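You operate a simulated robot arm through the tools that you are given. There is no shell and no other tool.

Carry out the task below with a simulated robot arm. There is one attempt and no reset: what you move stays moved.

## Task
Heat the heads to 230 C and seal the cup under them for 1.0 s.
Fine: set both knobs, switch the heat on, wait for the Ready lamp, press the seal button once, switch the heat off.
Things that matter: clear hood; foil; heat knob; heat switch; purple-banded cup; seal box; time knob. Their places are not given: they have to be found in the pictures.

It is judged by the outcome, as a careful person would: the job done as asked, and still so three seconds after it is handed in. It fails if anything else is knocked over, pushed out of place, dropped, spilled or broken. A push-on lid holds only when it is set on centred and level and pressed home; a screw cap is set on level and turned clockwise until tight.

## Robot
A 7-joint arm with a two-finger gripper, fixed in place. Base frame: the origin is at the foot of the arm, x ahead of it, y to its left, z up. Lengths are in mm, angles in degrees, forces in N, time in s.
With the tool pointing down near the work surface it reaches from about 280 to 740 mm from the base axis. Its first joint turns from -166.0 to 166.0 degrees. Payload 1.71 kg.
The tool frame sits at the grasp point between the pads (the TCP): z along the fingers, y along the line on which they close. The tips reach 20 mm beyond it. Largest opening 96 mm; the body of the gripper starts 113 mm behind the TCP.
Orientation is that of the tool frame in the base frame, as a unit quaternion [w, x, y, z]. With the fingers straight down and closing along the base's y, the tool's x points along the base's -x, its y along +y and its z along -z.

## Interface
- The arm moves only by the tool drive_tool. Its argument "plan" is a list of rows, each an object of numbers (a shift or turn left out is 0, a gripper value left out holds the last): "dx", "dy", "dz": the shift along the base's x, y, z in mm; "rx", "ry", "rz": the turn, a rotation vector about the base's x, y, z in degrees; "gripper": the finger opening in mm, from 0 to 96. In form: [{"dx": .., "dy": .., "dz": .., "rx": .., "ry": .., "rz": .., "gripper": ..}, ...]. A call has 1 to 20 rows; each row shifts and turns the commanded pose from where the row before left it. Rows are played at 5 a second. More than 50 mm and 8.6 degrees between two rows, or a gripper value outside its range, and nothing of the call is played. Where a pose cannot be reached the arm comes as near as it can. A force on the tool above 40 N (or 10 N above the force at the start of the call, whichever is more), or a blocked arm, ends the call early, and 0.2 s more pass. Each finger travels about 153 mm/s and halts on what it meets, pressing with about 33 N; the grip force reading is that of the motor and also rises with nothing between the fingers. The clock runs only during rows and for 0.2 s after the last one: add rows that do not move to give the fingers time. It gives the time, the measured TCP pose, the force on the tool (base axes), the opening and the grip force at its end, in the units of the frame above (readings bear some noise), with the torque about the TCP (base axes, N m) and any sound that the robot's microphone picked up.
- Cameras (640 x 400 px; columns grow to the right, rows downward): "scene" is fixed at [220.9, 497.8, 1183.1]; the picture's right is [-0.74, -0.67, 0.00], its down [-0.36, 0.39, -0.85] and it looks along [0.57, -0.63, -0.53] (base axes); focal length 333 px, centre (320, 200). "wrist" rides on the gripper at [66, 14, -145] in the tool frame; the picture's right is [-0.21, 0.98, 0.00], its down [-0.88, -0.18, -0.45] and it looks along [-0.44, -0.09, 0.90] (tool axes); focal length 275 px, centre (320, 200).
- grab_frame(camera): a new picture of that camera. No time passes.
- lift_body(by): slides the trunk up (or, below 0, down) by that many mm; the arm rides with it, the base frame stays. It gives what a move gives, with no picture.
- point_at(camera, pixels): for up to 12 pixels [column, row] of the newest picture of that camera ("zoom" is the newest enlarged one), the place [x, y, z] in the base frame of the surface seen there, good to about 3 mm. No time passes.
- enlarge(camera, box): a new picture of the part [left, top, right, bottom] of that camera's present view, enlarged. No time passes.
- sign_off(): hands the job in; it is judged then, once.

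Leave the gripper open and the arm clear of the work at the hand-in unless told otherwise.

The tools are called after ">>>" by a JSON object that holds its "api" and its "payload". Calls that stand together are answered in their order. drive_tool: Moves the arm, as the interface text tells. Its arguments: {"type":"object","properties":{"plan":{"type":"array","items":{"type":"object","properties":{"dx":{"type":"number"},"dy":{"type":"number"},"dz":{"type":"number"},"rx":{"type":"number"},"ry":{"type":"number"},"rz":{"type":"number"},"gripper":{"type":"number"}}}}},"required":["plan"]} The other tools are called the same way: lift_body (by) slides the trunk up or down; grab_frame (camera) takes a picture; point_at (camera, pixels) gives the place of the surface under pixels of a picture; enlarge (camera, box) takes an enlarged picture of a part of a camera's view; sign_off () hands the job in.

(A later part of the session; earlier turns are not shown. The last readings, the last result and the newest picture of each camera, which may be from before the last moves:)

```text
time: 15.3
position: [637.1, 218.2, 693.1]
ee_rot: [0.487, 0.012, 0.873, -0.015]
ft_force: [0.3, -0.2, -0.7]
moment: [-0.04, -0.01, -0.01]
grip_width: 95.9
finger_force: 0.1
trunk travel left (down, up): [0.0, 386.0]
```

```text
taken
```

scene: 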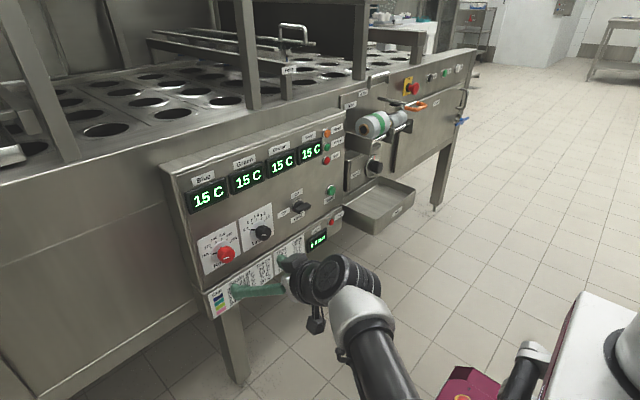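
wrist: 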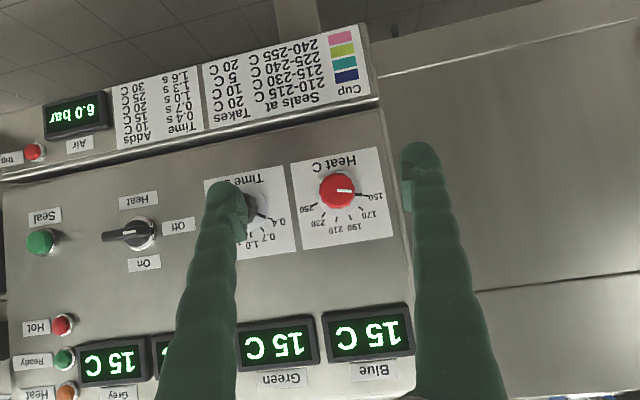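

At tilt ~32° the pose (637,218,693) is reached exactly. I'll square up the orientation, move to (680,220,682), and then test in free air the turn about base x, starting with −60°.

>>> {"api": "drive_tool", "payload": {"plan": [{"dx": 22, "dy": 1, "dz": -6, "rx": 0.4, "ry": -0.8, "rz": 1.0}, {"dx": 21, "dy": 1, "dz": -5, "rx": 0.4, "ry": -0.9, "rz": 1.0}, {"rx": -7.5}, {"rx": -7.5}, {"rx": -7.5}, {"rx": -7.5}, {"rx": -7.5}, {"rx": -7.5}, {"rx": -7.5}, {"rx": -7.5}]}}

>>> {"api": "grab_frame", "payload": {"camera": "wrist"}}

>>> {"api": "grab_frame", "payload": {"camera": "scene"}}

```text
time: 17.5
position: [678.2, 220.1, 681.7]
ee_rot: [0.433, -0.251, 0.749, -0.434]
ft_force: [0.0, -1.2, 0.2]
moment: [0.03, 0.02, 0.02]
grip_width: 96.1
finger_force: 0.0
trunk travel left (down, up): [0.0, 386.0]
```

```text
taken
```

wrist: 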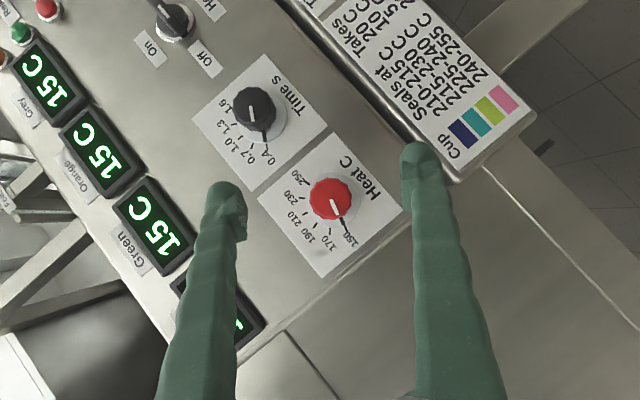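

```text
taken
```

scene: 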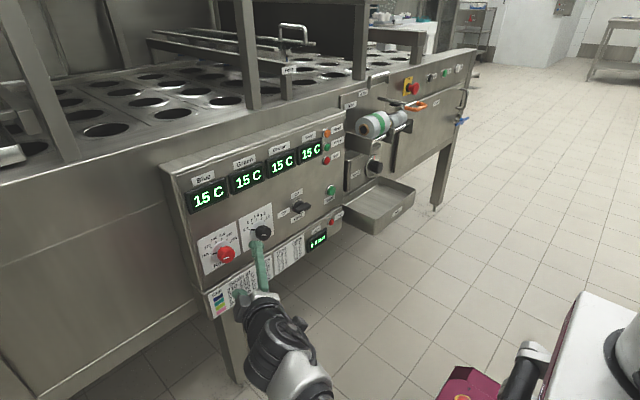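

The −60° pose is reached exactly. I'll test the whole +120° sweep in free air before gripping.

>>> {"api": "drive_tool", "payload": {"plan": [{"rx": 7.5}, {"rx": 7.5}, {"rx": 7.5}, {"rx": 7.5}, {"rx": 7.5}, {"rx": 7.5}, {"rx": 7.5}, {"rx": 7.5}, {"rx": 7.5}, {"rx": 7.5}, {"rx": 7.5}, {"rx": 7.5}, {"rx": 7.5}, {"rx": 7.5}, {"rx": 7.5}, {"rx": 7.5}]}}

>>> {"api": "grab_frame", "payload": {"camera": "wrist"}}

>>> {"api": "grab_frame", "payload": {"camera": "scene"}}

```text
time: 20.9
position: [679.1, 219.0, 682.4]
ee_rot: [0.433, 0.253, 0.749, 0.433]
ft_force: [0.4, 0.6, -0.3]
moment: [0.01, 0.0, -0.02]
grip_width: 95.9
finger_force: 0.0
trunk travel left (down, up): [0.0, 386.0]
```

```text
taken
```

wrist: 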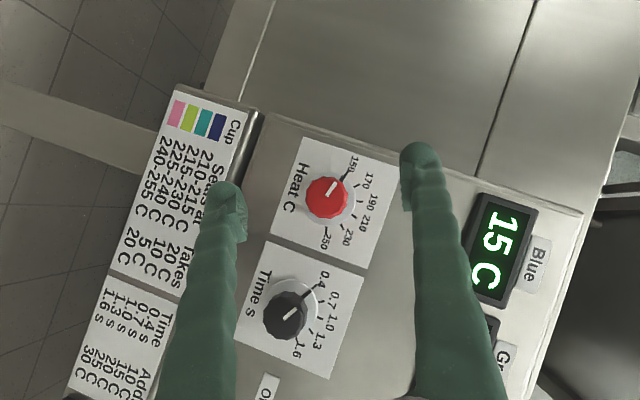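

```text
taken
```

scene: 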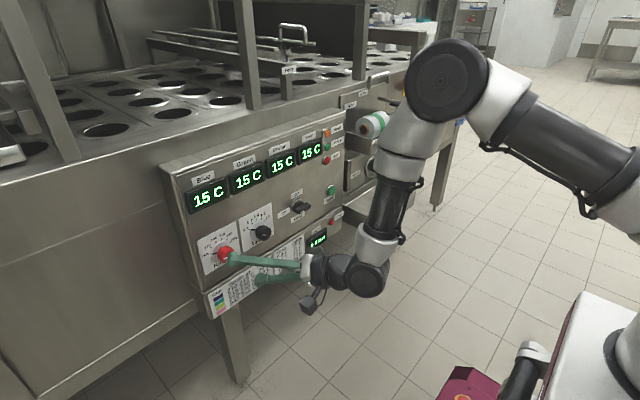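

The whole sweep from −60° to +60° is reachable with TCP fixed. Before gripping, I'll refine the knob centre from this new viewpoint.

>>> {"api": "enlarge", "payload": {"camera": "wrist", "box": [270, 130, 400, 270]}}

```text
2.86 times, centred on (335, 200) of wrist
```

zoom: 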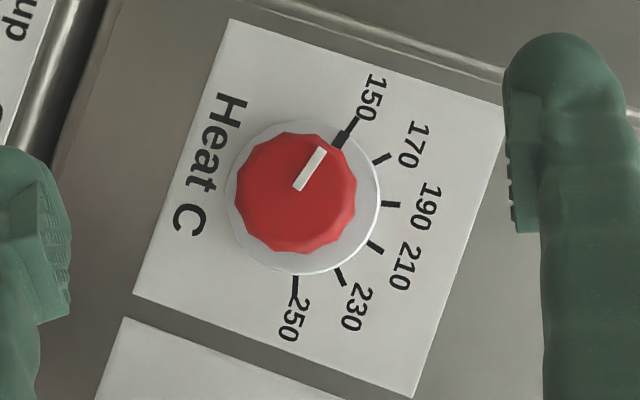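

>>> {"api": "point_at", "payload": {"camera": "zoom", "pixels": [[295, 192], [242, 190], [350, 190], [295, 140], [295, 245], [232, 205], [378, 190], [320, 270], [270, 270], [303, 197], [350, 127], [296, 280]]}}

>>> {"api": "point_at", "payload": {"camera": "wrist", "pixels": [[286, 316], [270, 316], [302, 316], [286, 300], [286, 333], [222, 190], [418, 155], [240, 215]]}}

```text
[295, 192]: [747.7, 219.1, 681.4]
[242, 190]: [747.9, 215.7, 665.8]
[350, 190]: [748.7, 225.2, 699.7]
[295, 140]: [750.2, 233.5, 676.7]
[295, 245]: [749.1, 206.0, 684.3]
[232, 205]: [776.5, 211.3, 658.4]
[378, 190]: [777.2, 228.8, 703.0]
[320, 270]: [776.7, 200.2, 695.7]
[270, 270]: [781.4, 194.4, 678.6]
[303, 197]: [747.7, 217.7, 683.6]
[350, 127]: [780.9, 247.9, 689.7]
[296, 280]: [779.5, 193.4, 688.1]
```

```text
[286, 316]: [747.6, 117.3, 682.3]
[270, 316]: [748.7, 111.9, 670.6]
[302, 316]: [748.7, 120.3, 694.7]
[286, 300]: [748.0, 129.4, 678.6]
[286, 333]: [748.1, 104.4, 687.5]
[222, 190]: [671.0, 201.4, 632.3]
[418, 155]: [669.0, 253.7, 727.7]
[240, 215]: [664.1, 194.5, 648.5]
```

The knob centre is confirmed at (y,z)=(220,682), radius about 17, face at x≈747.5. The Time knob centre is near (118,682). I'll go back to −60° roll in free air and close the fingers to 60 mm.

>>> {"api": "drive_tool", "payload": {"plan": [{"rx": -7.5}, {"rx": -7.5}, {"rx": -7.5}, {"rx": -7.5}, {"rx": -7.5}, {"rx": -7.5}, {"rx": -7.5}, {"rx": -7.5}, {"rx": -7.5}, {"rx": -7.5}, {"rx": -7.5}, {"rx": -7.5}, {"rx": -7.5}, {"rx": -7.5}, {"rx": -7.5, "gripper": 60}, {"rx": -7.5}]}}

>>> {"api": "grab_frame", "payload": {"camera": "wrist"}}

```text
time: 24.3
position: [679.3, 220.6, 682.8]
ee_rot: [0.434, -0.25, 0.749, -0.434]
ft_force: [-0.7, -0.2, -0.6]
moment: [-0.03, 0.02, 0.01]
grip_width: 60.0
finger_force: 0.0
trunk travel left (down, up): [0.0, 386.0]
```

```text
taken
```

wrist: 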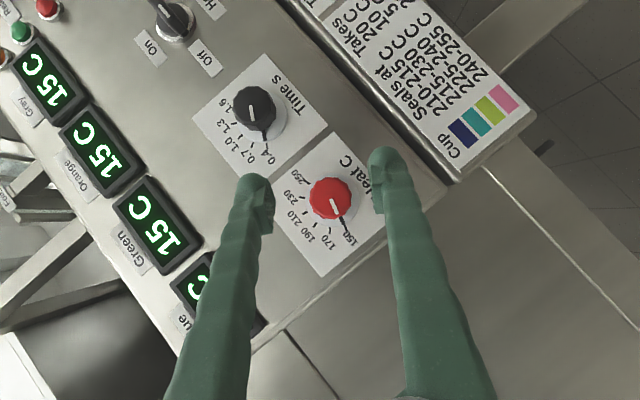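

The knob lies between the two tips. I'll advance 45 mm in x and check again.

>>> {"api": "drive_tool", "payload": {"plan": [{"dx": 15}, {"dx": 15}, {"dx": 15}]}}

>>> {"api": "grab_frame", "payload": {"camera": "wrist"}}

>>> {"api": "enlarge", "payload": {"camera": "scene", "box": [180, 200, 340, 320]}}

```text
time: 25.1
position: [723.3, 220.9, 680.4]
ee_rot: [0.434, -0.25, 0.75, -0.432]
ft_force: [0.4, -0.4, 0.8]
moment: [-0.04, 0.0, 0.01]
grip_width: 59.9
finger_force: 0.0
trunk travel left (down, up): [0.0, 386.0]
```

```text
taken
```

wrist: 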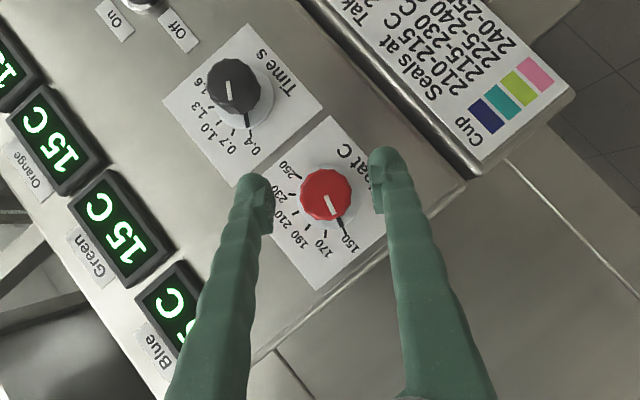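

```text
3.33 times, centred on (260, 260) of scene
```

zoom: 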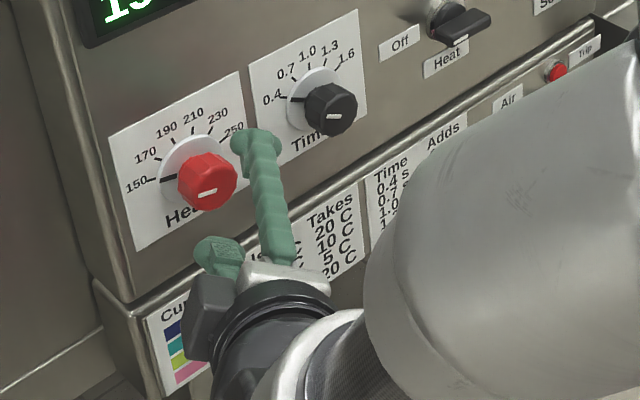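

The knob is still centred between the tips. I'll advance the last 27 mm so the pads overlap the knob, then close gently.

>>> {"api": "drive_tool", "payload": {"plan": [{"dx": 9, "dz": 1}, {"dx": 9}, {"dx": 8}]}}

>>> {"api": "grab_frame", "payload": {"camera": "wrist"}}

>>> {"api": "enlarge", "payload": {"camera": "scene", "box": [180, 200, 340, 320]}}

```text
time: 25.9
position: [748.9, 220.3, 683.7]
ee_rot: [0.433, -0.25, 0.75, -0.433]
ft_force: [0.9, 0.7, 0.7]
moment: [0.0, 0.02, 0.02]
grip_width: 60.1
finger_force: 0.0
trunk travel left (down, up): [0.0, 386.0]
```

```text
taken
```

wrist: 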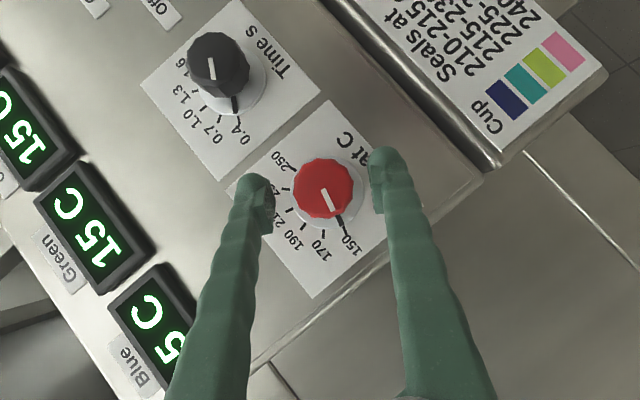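

```text
3.33 times, centred on (260, 260) of scene
```

zoom: 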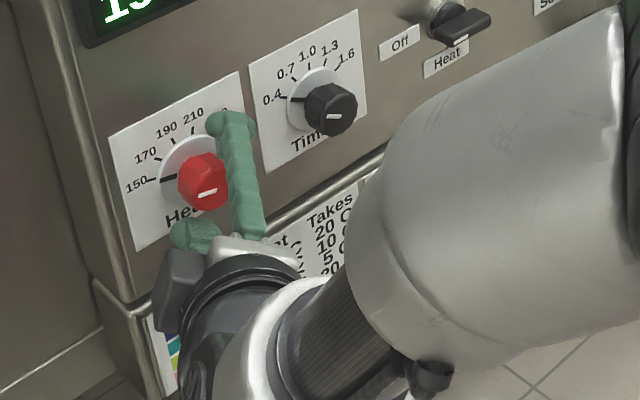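

The tips are on both sides of the knob with no contact force. I'll close on it now, with a few still rows.

>>> {"api": "drive_tool", "payload": {"plan": [{"gripper": 40}, {"gripper": 25}, {}]}}

>>> {"api": "grab_frame", "payload": {"camera": "wrist"}}

```text
time: 26.7
position: [749.0, 222.4, 682.2]
ee_rot: [0.433, -0.251, 0.75, -0.432]
ft_force: [-0.6, 4.6, -8.1]
moment: [0.02, 0.09, 0.23]
grip_width: 34.1
finger_force: 34.6
trunk travel left (down, up): [0.0, 386.0]
```

```text
taken
```

wrist: 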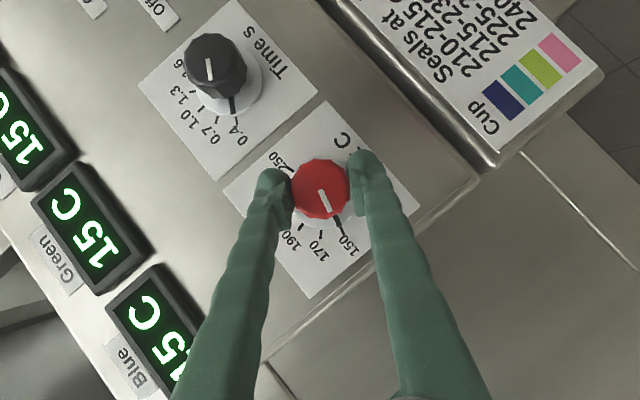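

Gripped at 34.1 mm with only a small side force (4.6,-8.1 N). I'll shift slightly along the closing axis to relieve it, then turn the first 15° and look.

>>> {"api": "drive_tool", "payload": {"plan": [{"dy": 0.8, "dz": -1.3}, {"rx": 5}, {"rx": 5}, {"rx": 5}]}}

>>> {"api": "grab_frame", "payload": {"camera": "wrist"}}

```text
time: 27.7
position: [748.8, 220.4, 680.8]
ee_rot: [0.462, -0.191, 0.8, -0.332]
ft_force: [-25.8, 2.1, 3.0]
moment: [0.0, 0.09, 0.06]
grip_width: 34.3
finger_force: 35.3
trunk travel left (down, up): [0.0, 386.0]
```

```text
taken
```

wrist: 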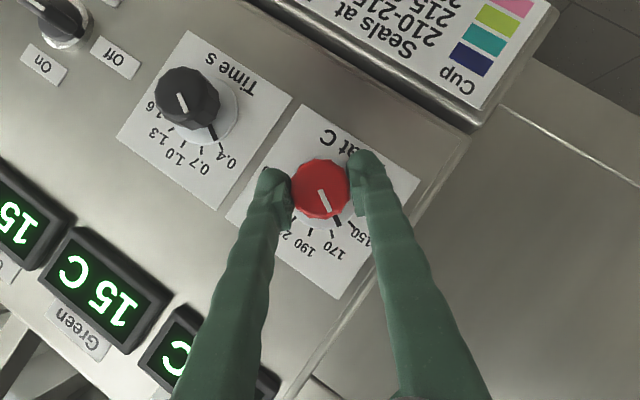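

The knob turns with the hand; the pointer is between 150 and 170. There's a −26 N push along x, so I'll ease back 1.5 mm and check the force before turning on.

>>> {"api": "drive_tool", "payload": {"plan": [{"dx": -1.5}, {}]}}

```text
time: 28.3
position: [748.6, 222.0, 681.0]
ee_rot: [0.462, -0.192, 0.8, -0.331]
ft_force: [-16.5, 1.9, -2.8]
moment: [0.03, 0.07, -0.01]
grip_width: 34.3
finger_force: 34.6
trunk travel left (down, up): [0.0, 386.0]
```

The force dropped to −16 N. I'll ease back another 2.5 mm.

>>> {"api": "drive_tool", "payload": {"plan": [{"dx": -2.5}, {}]}}

```text
time: 28.9
position: [749.5, 221.6, 681.9]
ee_rot: [0.463, -0.192, 0.8, -0.331]
ft_force: [16.3, 1.3, -9.6]
moment: [0.06, -0.03, 0.21]
grip_width: 34.6
finger_force: 34.6
trunk travel left (down, up): [0.0, 386.0]
```

Now +16 N, so the neutral point is about 1.2 mm forward. I'll correct that and turn another 25° in small steps.

>>> {"api": "drive_tool", "payload": {"plan": [{"dx": 1.2}, {"rx": 5}, {"rx": 5}, {"rx": 5}, {"rx": 5}, {"rx": 5}, {}]}}

>>> {"api": "grab_frame", "payload": {"camera": "wrist"}}

```text
time: 30.5
position: [749.1, 220.0, 682.9]
ee_rot: [0.493, -0.086, 0.852, -0.151]
ft_force: [3.0, -1.4, -0.5]
moment: [-0.01, -0.05, 0.05]
grip_width: 34.3
finger_force: 35.1
trunk travel left (down, up): [0.0, 386.0]
```

```text
taken
```

wrist: 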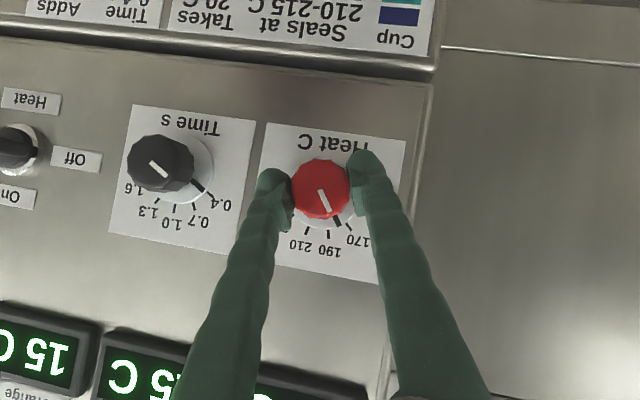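

The pointer is now past 170, consistent with 40°, and the forces are near zero. I'll turn another 40°.

>>> {"api": "drive_tool", "payload": {"plan": [{"rx": 5}, {"rx": 5}, {"rx": 5}, {"rx": 5}, {"rx": 5}, {"rx": 5}, {"rx": 5}, {"rx": 5}, {}]}}

>>> {"api": "grab_frame", "payload": {"camera": "wrist"}}

```text
time: 32.5
position: [748.3, 220.1, 682.2]
ee_rot: [0.493, 0.089, 0.852, 0.15]
ft_force: [3.0, -13.3, 10.1]
moment: [-0.02, -0.04, -0.15]
grip_width: 34.5
finger_force: 35.0
trunk travel left (down, up): [0.0, 386.0]
```

```text
taken
```

wrist: 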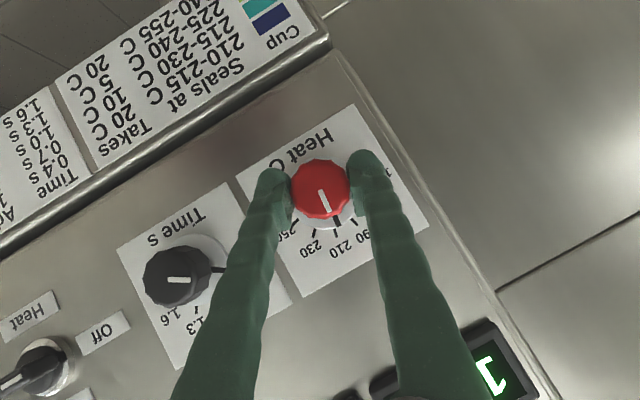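

At 80° the pointer is nearing 210. There's a small side force (-13,+10 N), so I'll shift a little with it and turn the last 40°.

>>> {"api": "drive_tool", "payload": {"plan": [{"dy": -0.7, "dz": 0.5}, {"rx": 5}, {"rx": 5}, {"rx": 5}, {"rx": 5}, {"rx": 5}, {"rx": 5}, {"rx": 5}, {"rx": 5}, {}]}}

>>> {"api": "enlarge", "payload": {"camera": "wrist", "box": [220, 100, 440, 280]}}

```text
time: 34.7
position: [748.1, 217.8, 680.3]
ee_rot: [0.433, 0.252, 0.75, 0.431]
ft_force: [20.5, -11.8, -2.2]
moment: [0.0, 0.0, -0.16]
grip_width: 34.1
finger_force: 35.3
trunk travel left (down, up): [0.0, 386.0]
```

```text
2.22 times, centred on (330, 190) of wrist
```

zoom: 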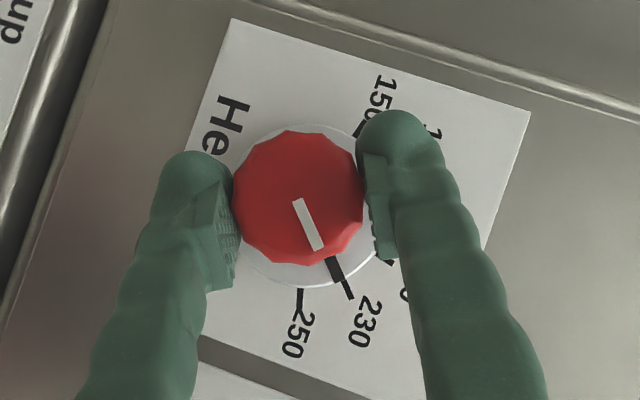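

The pointer lines up with the 230 tick. I'll enlarge it further to check the alignment before letting go.

>>> {"api": "enlarge", "payload": {"camera": "wrist", "box": [295, 170, 365, 250]}}

>>> {"api": "drive_tool", "payload": {"plan": [{"dx": 1.3, "dy": -0.6}, {}]}}

```text
5.00 times, centred on (330, 210) of wrist
```

zoom: 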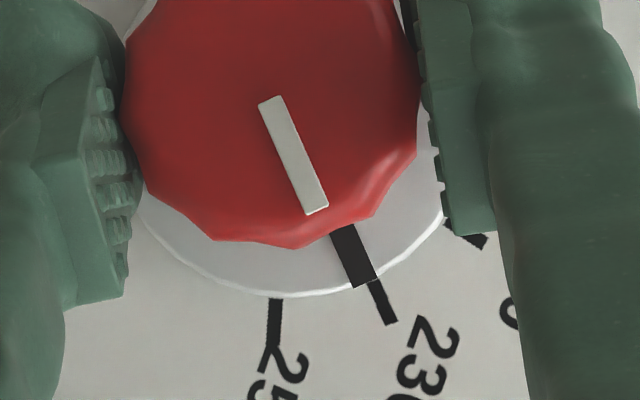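

```text
time: 35.3
position: [748.0, 218.2, 681.7]
ee_rot: [0.432, 0.252, 0.751, 0.431]
ft_force: [5.9, -13.4, -3.7]
moment: [0.0, -0.01, -0.18]
grip_width: 34.2
finger_force: 35.4
trunk travel left (down, up): [0.0, 386.0]
```

The pointer runs straight into the 230 tick. I'll open the fingers to 60 mm and back straight out along x.

>>> {"api": "drive_tool", "payload": {"plan": [{"gripper": 60}, {}, {"dx": -15}, {"dx": -20}, {"dx": -20}, {"dx": -15}]}}

>>> {"api": "grab_frame", "payload": {"camera": "wrist"}}

>>> {"api": "enlarge", "payload": {"camera": "wrist", "box": [270, 130, 400, 270]}}

>>> {"api": "enlarge", "payload": {"camera": "scene", "box": [190, 205, 280, 275]}}

```text
time: 36.7
position: [678.2, 218.7, 682.4]
ee_rot: [0.434, 0.251, 0.75, 0.431]
ft_force: [-0.5, -0.1, 0.4]
moment: [-0.02, -0.02, 0.03]
grip_width: 60.4
finger_force: 0.0
trunk travel left (down, up): [0.0, 386.0]
```

```text
taken
```

wrist: 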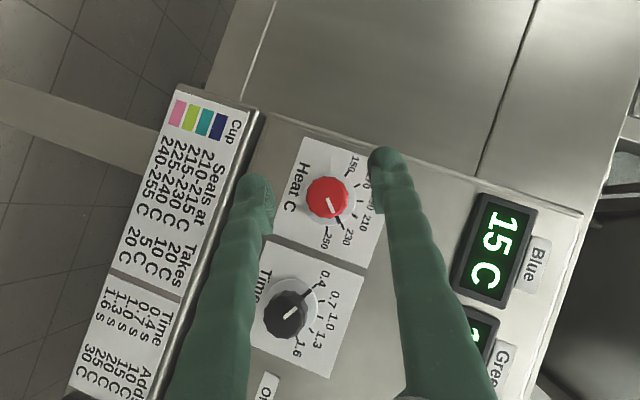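

```text
2.86 times, centred on (335, 200) of wrist
```

zoom: 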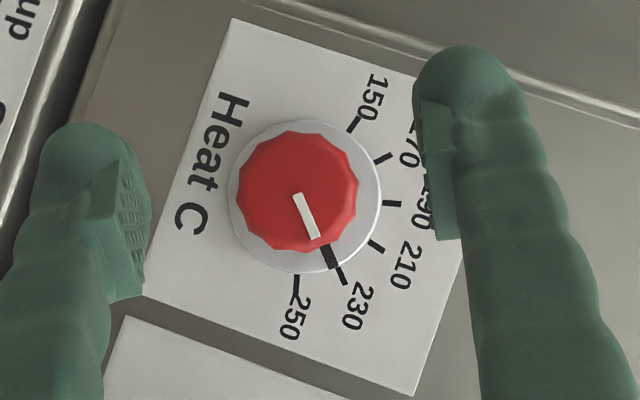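

```text
5.71 times, centred on (235, 240) of scene
```

zoom: 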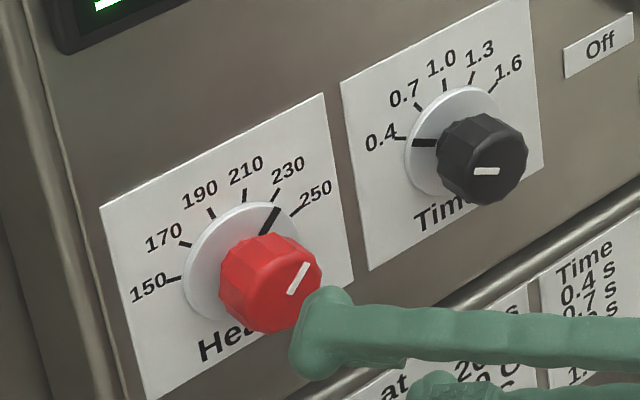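

Heat is set to 230. Next the Time knob: I'll enlarge it in this view and measure its ticks and centre.

>>> {"api": "enlarge", "payload": {"camera": "wrist", "box": [230, 240, 370, 390]}}

```text
2.67 times, centred on (300, 315) of wrist
```

zoom: 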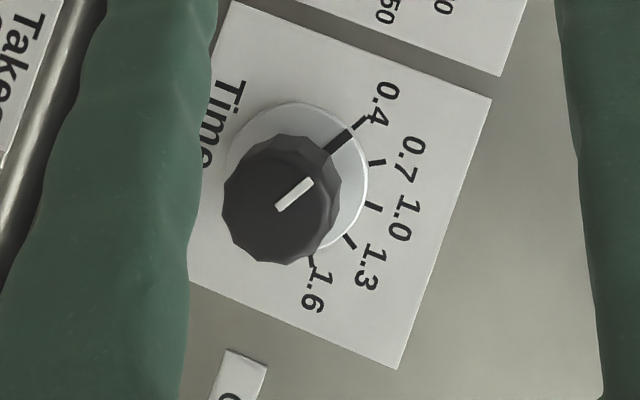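

>>> {"api": "point_at", "payload": {"camera": "zoom", "pixels": [[359, 123], [377, 162], [374, 207], [351, 241], [311, 259], [278, 200], [224, 200], [338, 190], [278, 140], [280, 262], [365, 180], [300, 105]]}}

```text
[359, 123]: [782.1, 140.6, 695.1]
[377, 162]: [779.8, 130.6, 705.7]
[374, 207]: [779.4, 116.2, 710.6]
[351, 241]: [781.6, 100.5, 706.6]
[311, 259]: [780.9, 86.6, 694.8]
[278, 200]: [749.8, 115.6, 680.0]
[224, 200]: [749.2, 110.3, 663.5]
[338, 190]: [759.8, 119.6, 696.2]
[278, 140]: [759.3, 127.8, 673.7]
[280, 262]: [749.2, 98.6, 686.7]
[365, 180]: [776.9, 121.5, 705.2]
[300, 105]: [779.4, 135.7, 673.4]
```

Time ticks: 1.0 is straight up at (116,710), 0.4 is 60° to its left, and the centre is at (y,z)≈(116,682). So it needs +60°. I'll move in front of it and set the roll to −30°.

>>> {"api": "drive_tool", "payload": {"plan": [{"rx": -7.5, "dy": -8.5}, {"rx": -7.5, "dy": -8.5}, {"rx": -7.5, "dy": -8.5}, {"rx": -7.5, "dy": -8.5}, {"rx": -7.5, "dy": -8.5}, {"rx": -7.5, "dy": -8.5}, {"rx": -7.5, "dy": -8.5}, {"rx": -7.5, "dy": -8.5}, {"rx": -7.5, "dy": -8.5}, {"rx": -7.5, "dy": -8.5}, {"rx": -7.5, "dy": -8.5}, {"rx": -7.5, "dy": -8.5}, {}]}}

>>> {"api": "grab_frame", "payload": {"camera": "wrist"}}

>>> {"api": "grab_frame", "payload": {"camera": "scene"}}

```text
time: 39.5
position: [680.0, 119.0, 683.7]
ee_rot: [0.483, -0.13, 0.836, -0.225]
ft_force: [0.2, 0.1, -0.2]
moment: [-0.01, 0.03, 0.0]
grip_width: 60.0
finger_force: 0.0
trunk travel left (down, up): [0.0, 386.0]
```

```text
taken
```

wrist: 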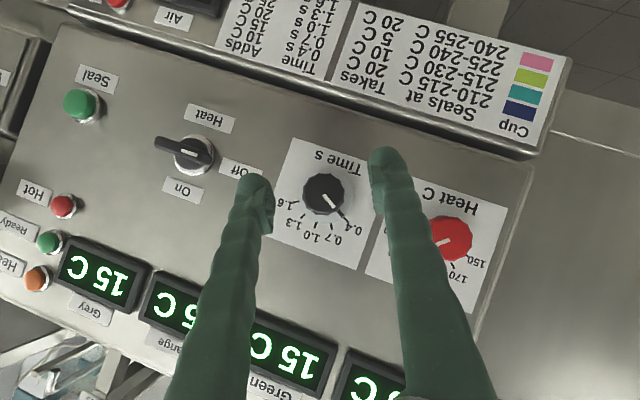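

```text
taken
```

scene: 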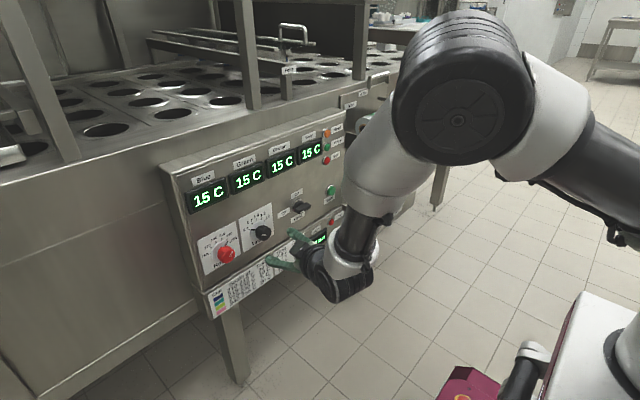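

The Time knob sits between the tips, slightly left of centre. I'll measure its face centre from this view.

>>> {"api": "enlarge", "payload": {"camera": "wrist", "box": [260, 130, 390, 270]}}

```text
2.86 times, centred on (325, 200) of wrist
```

zoom: 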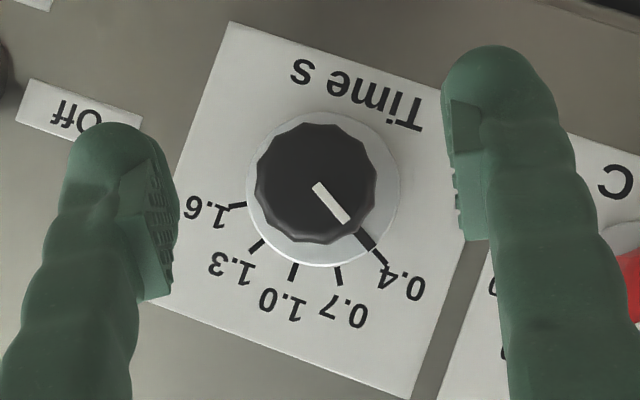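

>>> {"api": "point_at", "payload": {"camera": "zoom", "pixels": [[260, 185], [372, 185], [316, 128], [316, 238], [316, 184], [283, 143], [350, 225], [350, 143], [283, 225]]}}

>>> {"api": "point_at", "payload": {"camera": "wrist", "pixels": [[258, 190], [382, 165], [265, 200], [374, 190]]}}

```text
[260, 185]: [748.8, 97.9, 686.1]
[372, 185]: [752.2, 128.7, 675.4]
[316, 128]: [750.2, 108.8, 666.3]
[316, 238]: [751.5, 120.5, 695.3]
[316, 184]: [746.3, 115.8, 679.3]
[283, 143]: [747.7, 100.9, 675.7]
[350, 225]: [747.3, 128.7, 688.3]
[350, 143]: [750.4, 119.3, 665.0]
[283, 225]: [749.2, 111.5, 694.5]
```

```text
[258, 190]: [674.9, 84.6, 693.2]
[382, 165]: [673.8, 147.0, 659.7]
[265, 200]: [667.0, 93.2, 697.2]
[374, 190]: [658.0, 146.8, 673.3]
```

The knob centre is about (115,681.5), so I'll shift −3 mm in y and −1.5 mm in z, advance partway, and re-read.

>>> {"api": "drive_tool", "payload": {"plan": [{"dy": -3, "dz": -1.5}, {"dx": 15}, {"dx": 15}, {"dx": 10}, {}]}}

>>> {"api": "grab_frame", "payload": {"camera": "wrist"}}

```text
time: 40.7
position: [718.5, 114.6, 682.2]
ee_rot: [0.485, -0.129, 0.836, -0.224]
ft_force: [0.0, -0.4, -0.4]
moment: [-0.01, -0.02, 0.0]
grip_width: 59.7
finger_force: 0.0
trunk travel left (down, up): [0.0, 386.0]
```

```text
taken
```

wrist: 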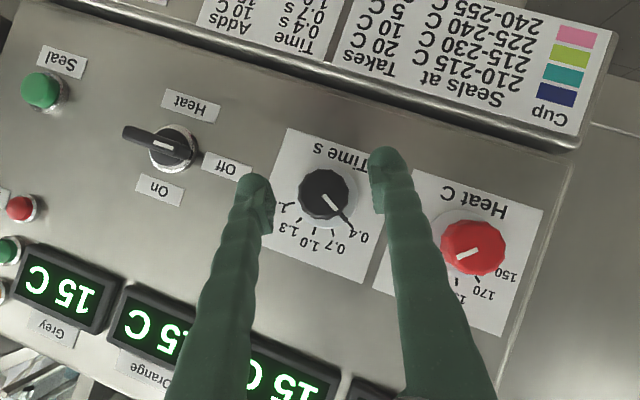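

Well aligned, as it was for the Heat knob. I'll advance 30 mm and close.

>>> {"api": "drive_tool", "payload": {"plan": [{"dx": 10}, {"dx": 10}, {"dx": 10}, {"gripper": 45}, {"gripper": 25}, {}]}}

>>> {"api": "grab_frame", "payload": {"camera": "wrist"}}

```text
time: 42.1
position: [750.5, 114.1, 681.5]
ee_rot: [0.484, -0.128, 0.836, -0.226]
ft_force: [-0.4, -6.2, 3.4]
moment: [0.01, 0.03, -0.11]
grip_width: 34.7
finger_force: 35.0
trunk travel left (down, up): [0.0, 386.0]
```

```text
taken
```

wrist: 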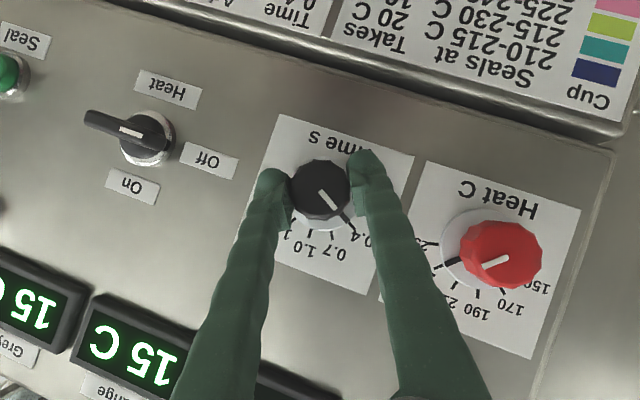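

Gripped at 34.7 mm with small forces. I'll turn 30° in small steps and look.

>>> {"api": "drive_tool", "payload": {"plan": [{"dy": -0.4, "dz": 0.3}, {"rx": 5}, {"rx": 5}, {"rx": 5}, {"rx": 5}, {"rx": 5}, {"rx": 5}, {}]}}

>>> {"api": "grab_frame", "payload": {"camera": "wrist"}}

```text
time: 43.9
position: [750.2, 113.5, 682.2]
ee_rot: [0.501, 0.001, 0.865, 0.001]
ft_force: [13.3, -12.4, 9.2]
moment: [-0.04, -0.11, -0.06]
grip_width: 34.7
finger_force: 35.2
trunk travel left (down, up): [0.0, 386.0]
```

```text
taken
```

wrist: 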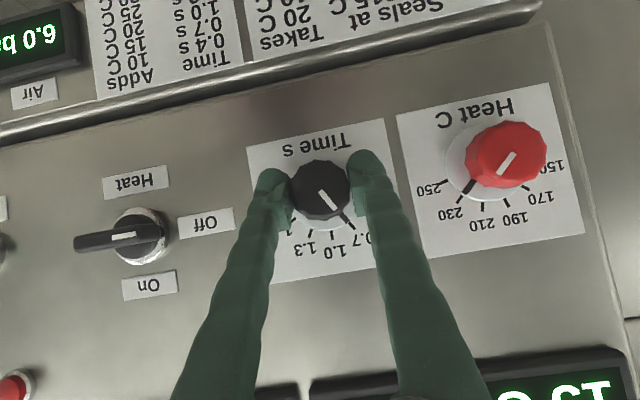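

The pointer is at 0.7. I'll relieve the small forces and turn the next 30° to 1.0.

>>> {"api": "drive_tool", "payload": {"plan": [{"dx": 0.8, "dy": -0.6, "dz": 0.4}, {"rx": 5}, {"rx": 5}, {"rx": 5}, {"rx": 5}, {"rx": 5}, {"rx": 5}, {}]}}

>>> {"api": "enlarge", "payload": {"camera": "wrist", "box": [240, 120, 420, 280]}}

```text
time: 45.7
position: [750.1, 113.2, 681.4]
ee_rot: [0.483, 0.131, 0.836, 0.225]
ft_force: [2.4, -14.1, 3.8]
moment: [0.0, -0.02, -0.09]
grip_width: 34.2
finger_force: 35.1
trunk travel left (down, up): [0.0, 386.0]
```

```text
2.50 times, centred on (330, 200) of wrist
```

zoom: 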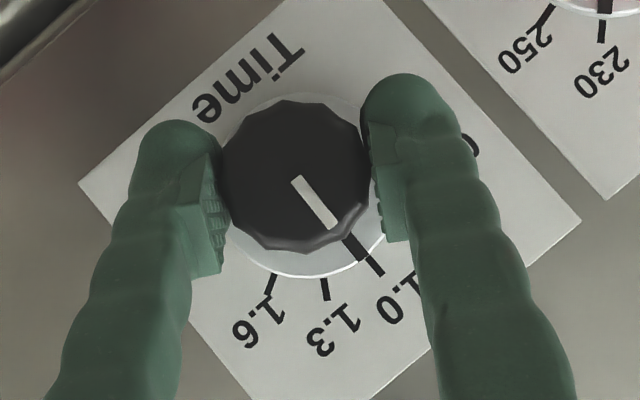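

The Time pointer runs into the 1.0 tick. I'll open, back straight out, and check both dials.

>>> {"api": "drive_tool", "payload": {"plan": [{"dy": -0.6}, {"gripper": 60}, {}, {"dx": -15}, {"dx": -20}, {"dx": -20}, {"dx": -15}, {}]}}

>>> {"api": "grab_frame", "payload": {"camera": "wrist"}}

>>> {"api": "enlarge", "payload": {"camera": "wrist", "box": [260, 110, 400, 260]}}

>>> {"api": "enlarge", "payload": {"camera": "scene", "box": [190, 205, 280, 275]}}

```text
time: 47.5
position: [679.2, 113.4, 678.5]
ee_rot: [0.483, 0.13, 0.837, 0.224]
ft_force: [0.0, 0.2, -0.2]
moment: [-0.04, 0.02, -0.01]
grip_width: 60.1
finger_force: 0.0
trunk travel left (down, up): [0.0, 386.0]
```

```text
taken
```

wrist: 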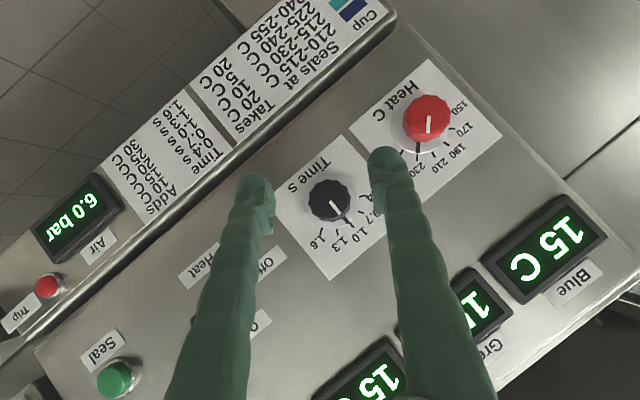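

```text
2.67 times, centred on (330, 185) of wrist
```

zoom: 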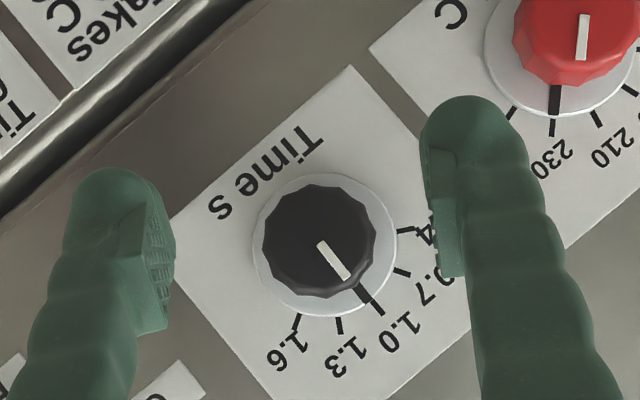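

```text
5.71 times, centred on (235, 240) of scene
```

zoom: 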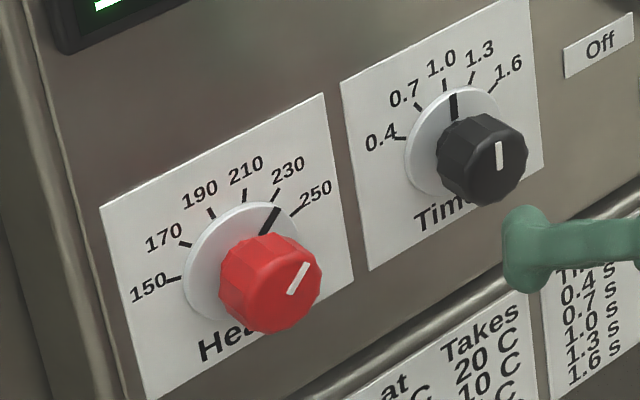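

Heat is at 230 and Time is at 1.0. Next is the heat switch: I'll back off a little, return the roll to 0, move to y≈−20, and look at it closely.

>>> {"api": "drive_tool", "payload": {"plan": [{"dx": -10, "dy": -20, "rx": -7.5}, {"dx": -10, "dy": -20, "rx": -7.5}, {"dx": -10, "dy": -20, "rx": -7.5}, {"dy": -25, "rx": -7.5, "gripper": 96}, {"dy": -25, "dz": 3}, {"dy": -23, "dz": 3}, {}]}}

>>> {"api": "grab_frame", "payload": {"camera": "wrist"}}

>>> {"api": "enlarge", "payload": {"camera": "wrist", "box": [260, 110, 420, 270]}}

```text
time: 49.1
position: [649.5, -21.9, 687.3]
ee_rot: [0.501, 0.0, 0.865, 0.0]
ft_force: [1.0, 0.4, 0.3]
moment: [0.0, 0.0, 0.01]
grip_width: 95.8
finger_force: 0.1
trunk travel left (down, up): [0.0, 386.0]
```

```text
taken
```

wrist: 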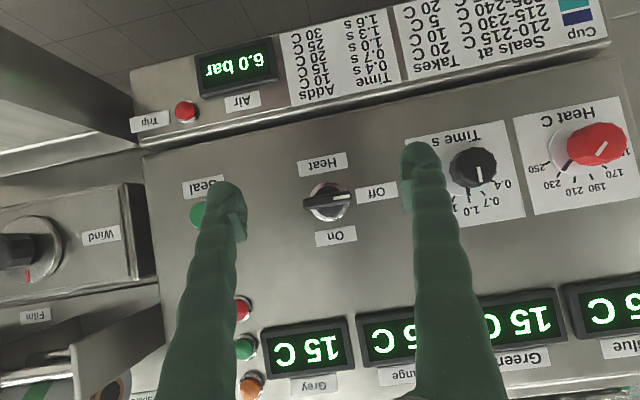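

```text
2.50 times, centred on (340, 190) of wrist
```

zoom: 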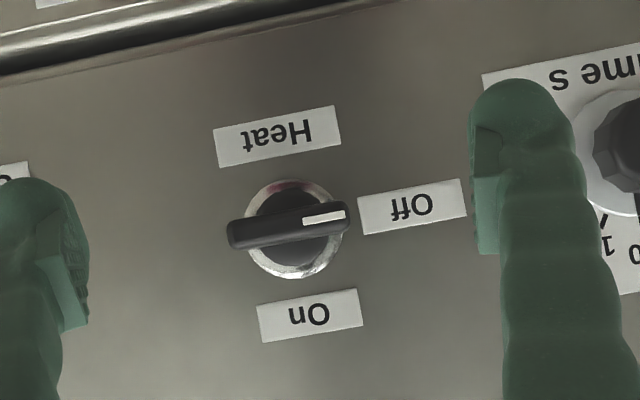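

>>> {"api": "enlarge", "payload": {"camera": "wrist", "box": [295, 170, 365, 230]}}

```text
6.67 times, centred on (330, 200) of wrist
```

zoom: 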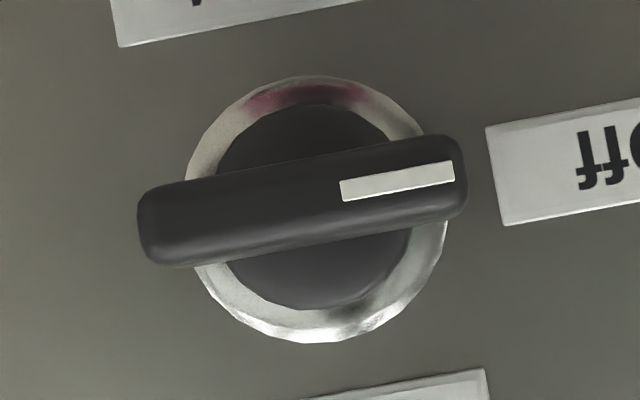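

>>> {"api": "point_at", "payload": {"camera": "zoom", "pixels": [[160, 225], [445, 175], [305, 200], [305, 170], [305, 230], [450, 150], [450, 205], [155, 190], [155, 255], [310, 90], [320, 325], [200, 300]]}}

>>> {"api": "point_at", "payload": {"camera": "zoom", "pixels": [[192, 180], [440, 230], [290, 125], [315, 290], [560, 160], [240, 20]]}}

```text
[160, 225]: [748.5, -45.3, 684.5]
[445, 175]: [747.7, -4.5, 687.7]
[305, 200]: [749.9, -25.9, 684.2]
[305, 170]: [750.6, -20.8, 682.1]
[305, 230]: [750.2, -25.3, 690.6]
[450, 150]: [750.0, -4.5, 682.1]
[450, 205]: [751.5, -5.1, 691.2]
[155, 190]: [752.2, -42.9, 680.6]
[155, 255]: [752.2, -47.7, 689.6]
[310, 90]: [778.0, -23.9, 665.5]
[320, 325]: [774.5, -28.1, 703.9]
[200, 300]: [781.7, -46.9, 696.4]
```

```text
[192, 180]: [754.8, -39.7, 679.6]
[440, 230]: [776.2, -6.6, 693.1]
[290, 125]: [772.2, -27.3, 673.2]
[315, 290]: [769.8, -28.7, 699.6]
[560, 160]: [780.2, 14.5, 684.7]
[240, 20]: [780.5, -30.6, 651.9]
```

The switch bar is 46 mm long and about 10 mm thick. It's centred at (y,z)≈(−25,686) with its face at x≈749 and a white mark pointing to Off. I'll roll the gripper to −90° in free air so the fingers close vertically across the bar.

>>> {"api": "drive_tool", "payload": {"plan": [{"rx": -7.5, "dy": -0.3}, {"rx": -7.5, "dy": -0.3}, {"rx": -7.5, "dy": -0.3}, {"rx": -7.5, "dy": -0.3}, {"rx": -7.5, "dy": -0.3}, {"rx": -7.5, "dy": -0.3}, {"rx": -7.5, "dy": -0.3}, {"rx": -7.5, "dy": -0.3}, {"rx": -7.5, "dy": -0.3}, {"rx": -7.5, "dy": -0.3}, {"rx": -7.5, "gripper": 50}, {"rx": -7.5}, {}]}}

>>> {"api": "grab_frame", "payload": {"camera": "wrist"}}

>>> {"api": "grab_frame", "payload": {"camera": "scene"}}

```text
time: 51.9
position: [649.9, -21.9, 687.3]
ee_rot: [-0.355, 0.355, -0.61, 0.613]
ft_force: [-0.1, -0.1, 0.8]
moment: [0.01, 0.0, 0.01]
grip_width: 50.3
finger_force: 0.1
trunk travel left (down, up): [0.0, 386.0]
```

```text
taken
```

wrist: 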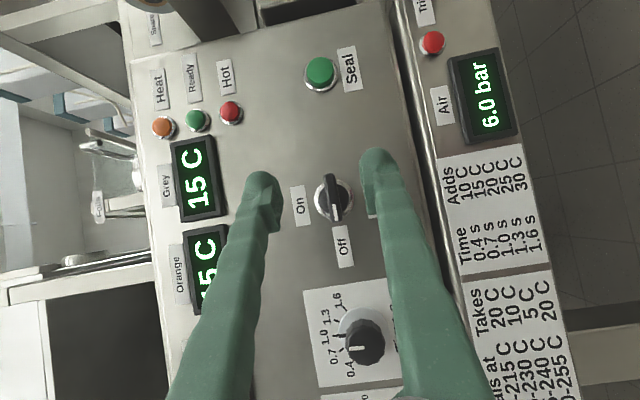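

```text
taken
```

scene: 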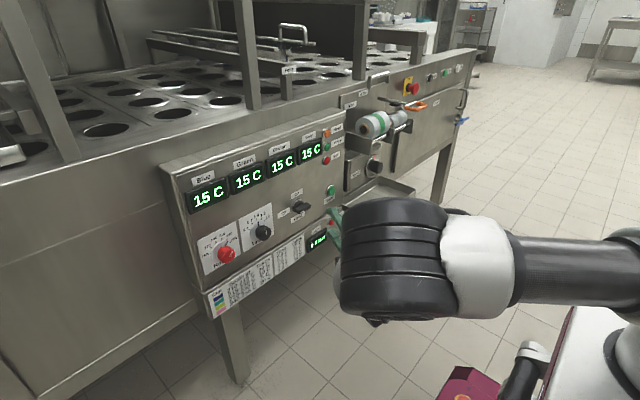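

The bar is between the tips. I'll re-measure its centre from this view before moving in.

>>> {"api": "enlarge", "payload": {"camera": "wrist", "box": [295, 165, 375, 235]}}

```text
5.71 times, centred on (335, 200) of wrist
```

zoom: 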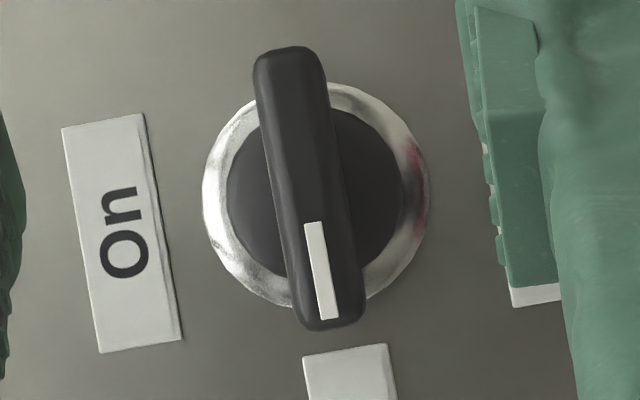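

>>> {"api": "point_at", "payload": {"camera": "zoom", "pixels": [[290, 70], [330, 300], [308, 185], [280, 190], [335, 190], [270, 80], [312, 80], [208, 190], [425, 200], [345, 310], [300, 315]]}}

```text
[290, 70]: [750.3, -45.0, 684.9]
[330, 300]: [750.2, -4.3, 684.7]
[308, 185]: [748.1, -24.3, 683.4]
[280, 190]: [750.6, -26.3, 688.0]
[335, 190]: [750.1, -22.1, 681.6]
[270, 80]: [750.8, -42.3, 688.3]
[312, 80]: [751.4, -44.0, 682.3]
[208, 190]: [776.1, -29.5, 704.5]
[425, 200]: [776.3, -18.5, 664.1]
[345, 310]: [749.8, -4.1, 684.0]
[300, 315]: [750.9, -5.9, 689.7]
```

The bar centre is (−24.7, 684.8). I'll shift to it and advance to x≈724 first.

>>> {"api": "drive_tool", "payload": {"plan": [{"dy": -2.8, "dz": -2.3}, {"dx": 20}, {"dx": 20}, {"dx": 20}, {"dx": 14}, {}]}}

>>> {"api": "grab_frame", "payload": {"camera": "wrist"}}

```text
time: 53.3
position: [721.7, -26.5, 684.6]
ee_rot: [0.354, -0.354, 0.612, -0.612]
ft_force: [0.2, 0.3, -0.4]
moment: [-0.03, 0.0, 0.02]
grip_width: 50.1
finger_force: 0.0
trunk travel left (down, up): [0.0, 386.0]
```

```text
taken
```

wrist: 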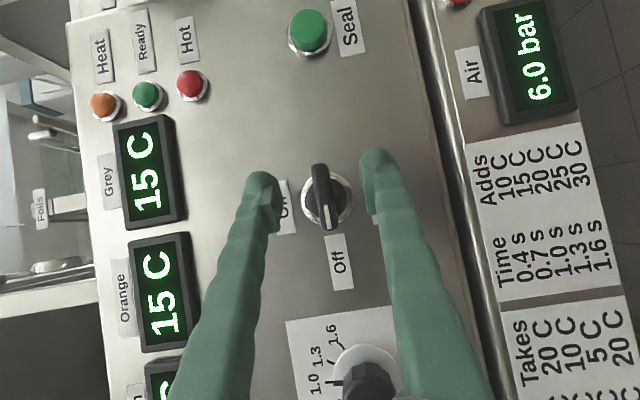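

Still centred. I'll advance another 21 mm to x≈743 and close on the bar.

>>> {"api": "drive_tool", "payload": {"plan": [{"dx": 11}, {"dx": 10}, {"gripper": 25}, {"gripper": 4}, {}]}}

>>> {"api": "grab_frame", "payload": {"camera": "wrist"}}

```text
time: 54.5
position: [745.0, -25.1, 684.4]
ee_rot: [-0.354, 0.353, -0.612, 0.613]
ft_force: [0.2, -0.6, 0.4]
moment: [-0.03, -0.01, -0.1]
grip_width: 11.0
finger_force: 35.3
trunk travel left (down, up): [0.0, 386.0]
```

```text
taken
```

wrist: 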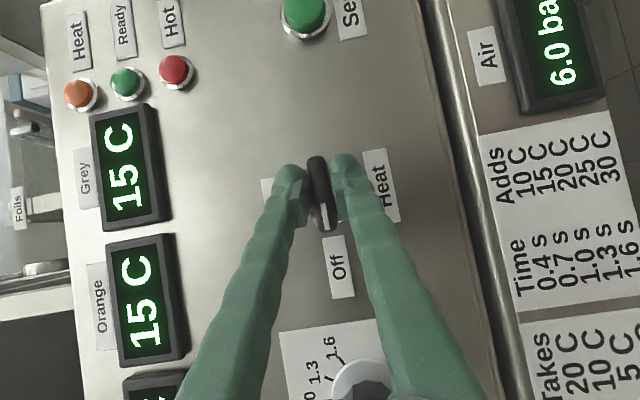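

Gripped at 11 mm with no side force. I'll turn clockwise 45° first.

>>> {"api": "drive_tool", "payload": {"plan": [{"rx": 5}, {"rx": 5}, {"rx": 5}, {"rx": 5}, {"rx": 5}, {"rx": 5}, {"rx": 5}, {"rx": 5}, {"rx": 5}, {}]}}

>>> {"api": "grab_frame", "payload": {"camera": "wrist"}}

```text
time: 56.7
position: [744.5, -25.1, 685.6]
ee_rot: [0.462, -0.191, 0.801, -0.33]
ft_force: [-15.4, 2.2, -7.7]
moment: [0.02, 0.13, 0.05]
grip_width: 11.2
finger_force: 34.5
trunk travel left (down, up): [0.0, 386.0]
```

```text
taken
```

wrist: 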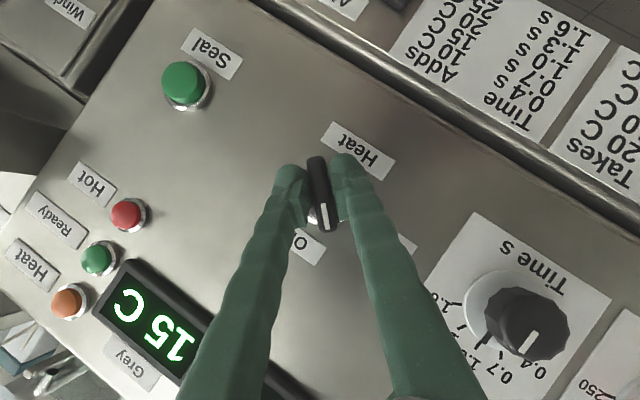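

The bar has turned 45° with the hand. I'll relieve the −15 N along x slightly and turn the remaining 45°.

>>> {"api": "drive_tool", "payload": {"plan": [{"dx": -0.9}, {"rx": 5}, {"rx": 5}, {"rx": 5}, {"rx": 5}, {"rx": 5}, {"rx": 5}, {"rx": 5}, {"rx": 5}, {"rx": 5}, {}]}}

>>> {"api": "grab_frame", "payload": {"camera": "wrist"}}

>>> {"api": "grab_frame", "payload": {"camera": "scene"}}

```text
time: 59.1
position: [744.0, -24.6, 684.8]
ee_rot: [0.501, 0.001, 0.865, 0.0]
ft_force: [-4.5, 11.2, -0.3]
moment: [-0.01, 0.04, 0.21]
grip_width: 11.2
finger_force: 35.0
trunk travel left (down, up): [0.0, 386.0]
```

```text
taken
```

wrist: 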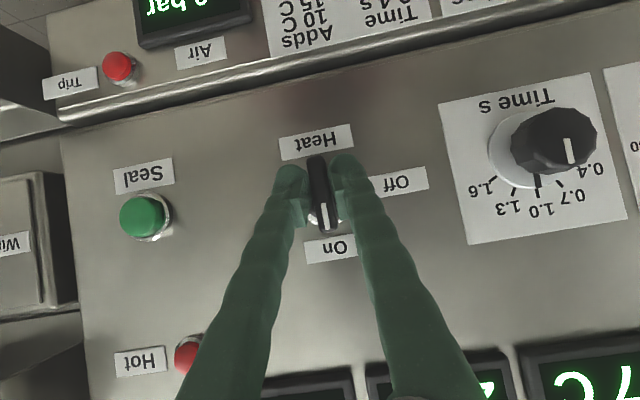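

```text
taken
```

scene: 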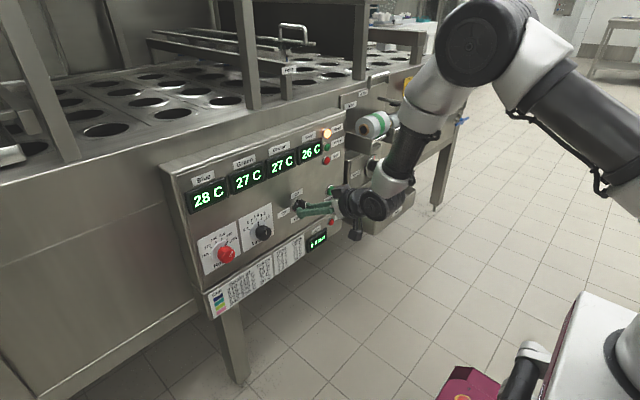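

The heat is on: the Heat lamp is lit and the displays read 26–28 C and are rising. I'll open the fingers and back out.

>>> {"api": "drive_tool", "payload": {"plan": [{"dy": 0.6, "gripper": 40}, {"gripper": 50}, {}, {"dx": -15}, {"dx": -20}, {"dx": -20}, {"dx": -20}, {"dx": -15}, {}]}}

>>> {"api": "grab_frame", "payload": {"camera": "wrist"}}

>>> {"api": "enlarge", "payload": {"camera": "scene", "box": [180, 110, 360, 260]}}

```text
time: 61.1
position: [653.4, -26.6, 683.4]
ee_rot: [0.501, 0.002, 0.866, -0.002]
ft_force: [0.0, -0.2, 0.2]
moment: [-0.02, -0.01, 0.02]
grip_width: 50.2
finger_force: 0.0
trunk travel left (down, up): [0.0, 386.0]
```

```text
taken
```

wrist: 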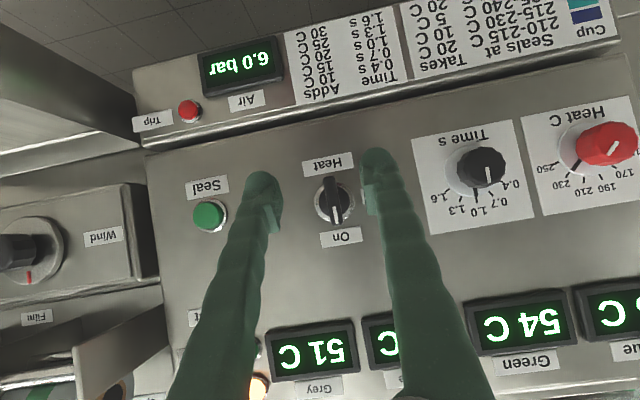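

```text
2.67 times, centred on (270, 185) of scene
```

zoom: 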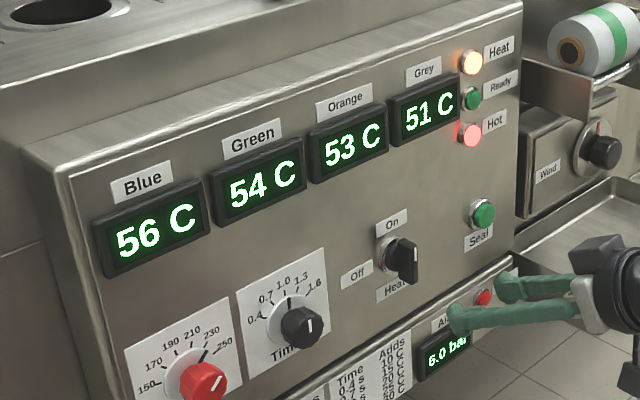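

The knobs hold at 230 and 1.0 and the switch is On. The heads are at 51–56 C, with the Heat and Hot lamps lit and Ready dark. While they heat I'll measure the green Seal button.

>>> {"api": "enlarge", "payload": {"camera": "wrist", "box": [180, 170, 250, 250]}}

```text
5.00 times, centred on (215, 210) of wrist
```

zoom: 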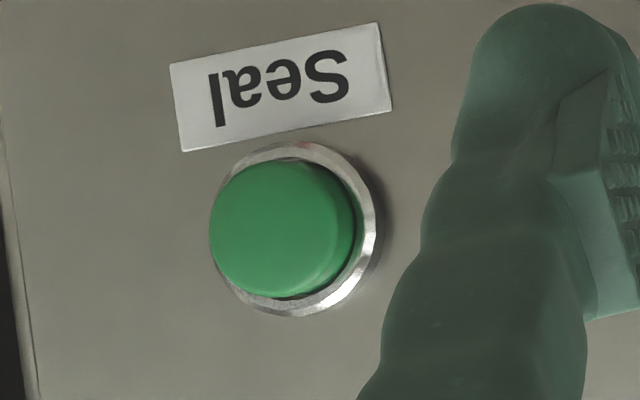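

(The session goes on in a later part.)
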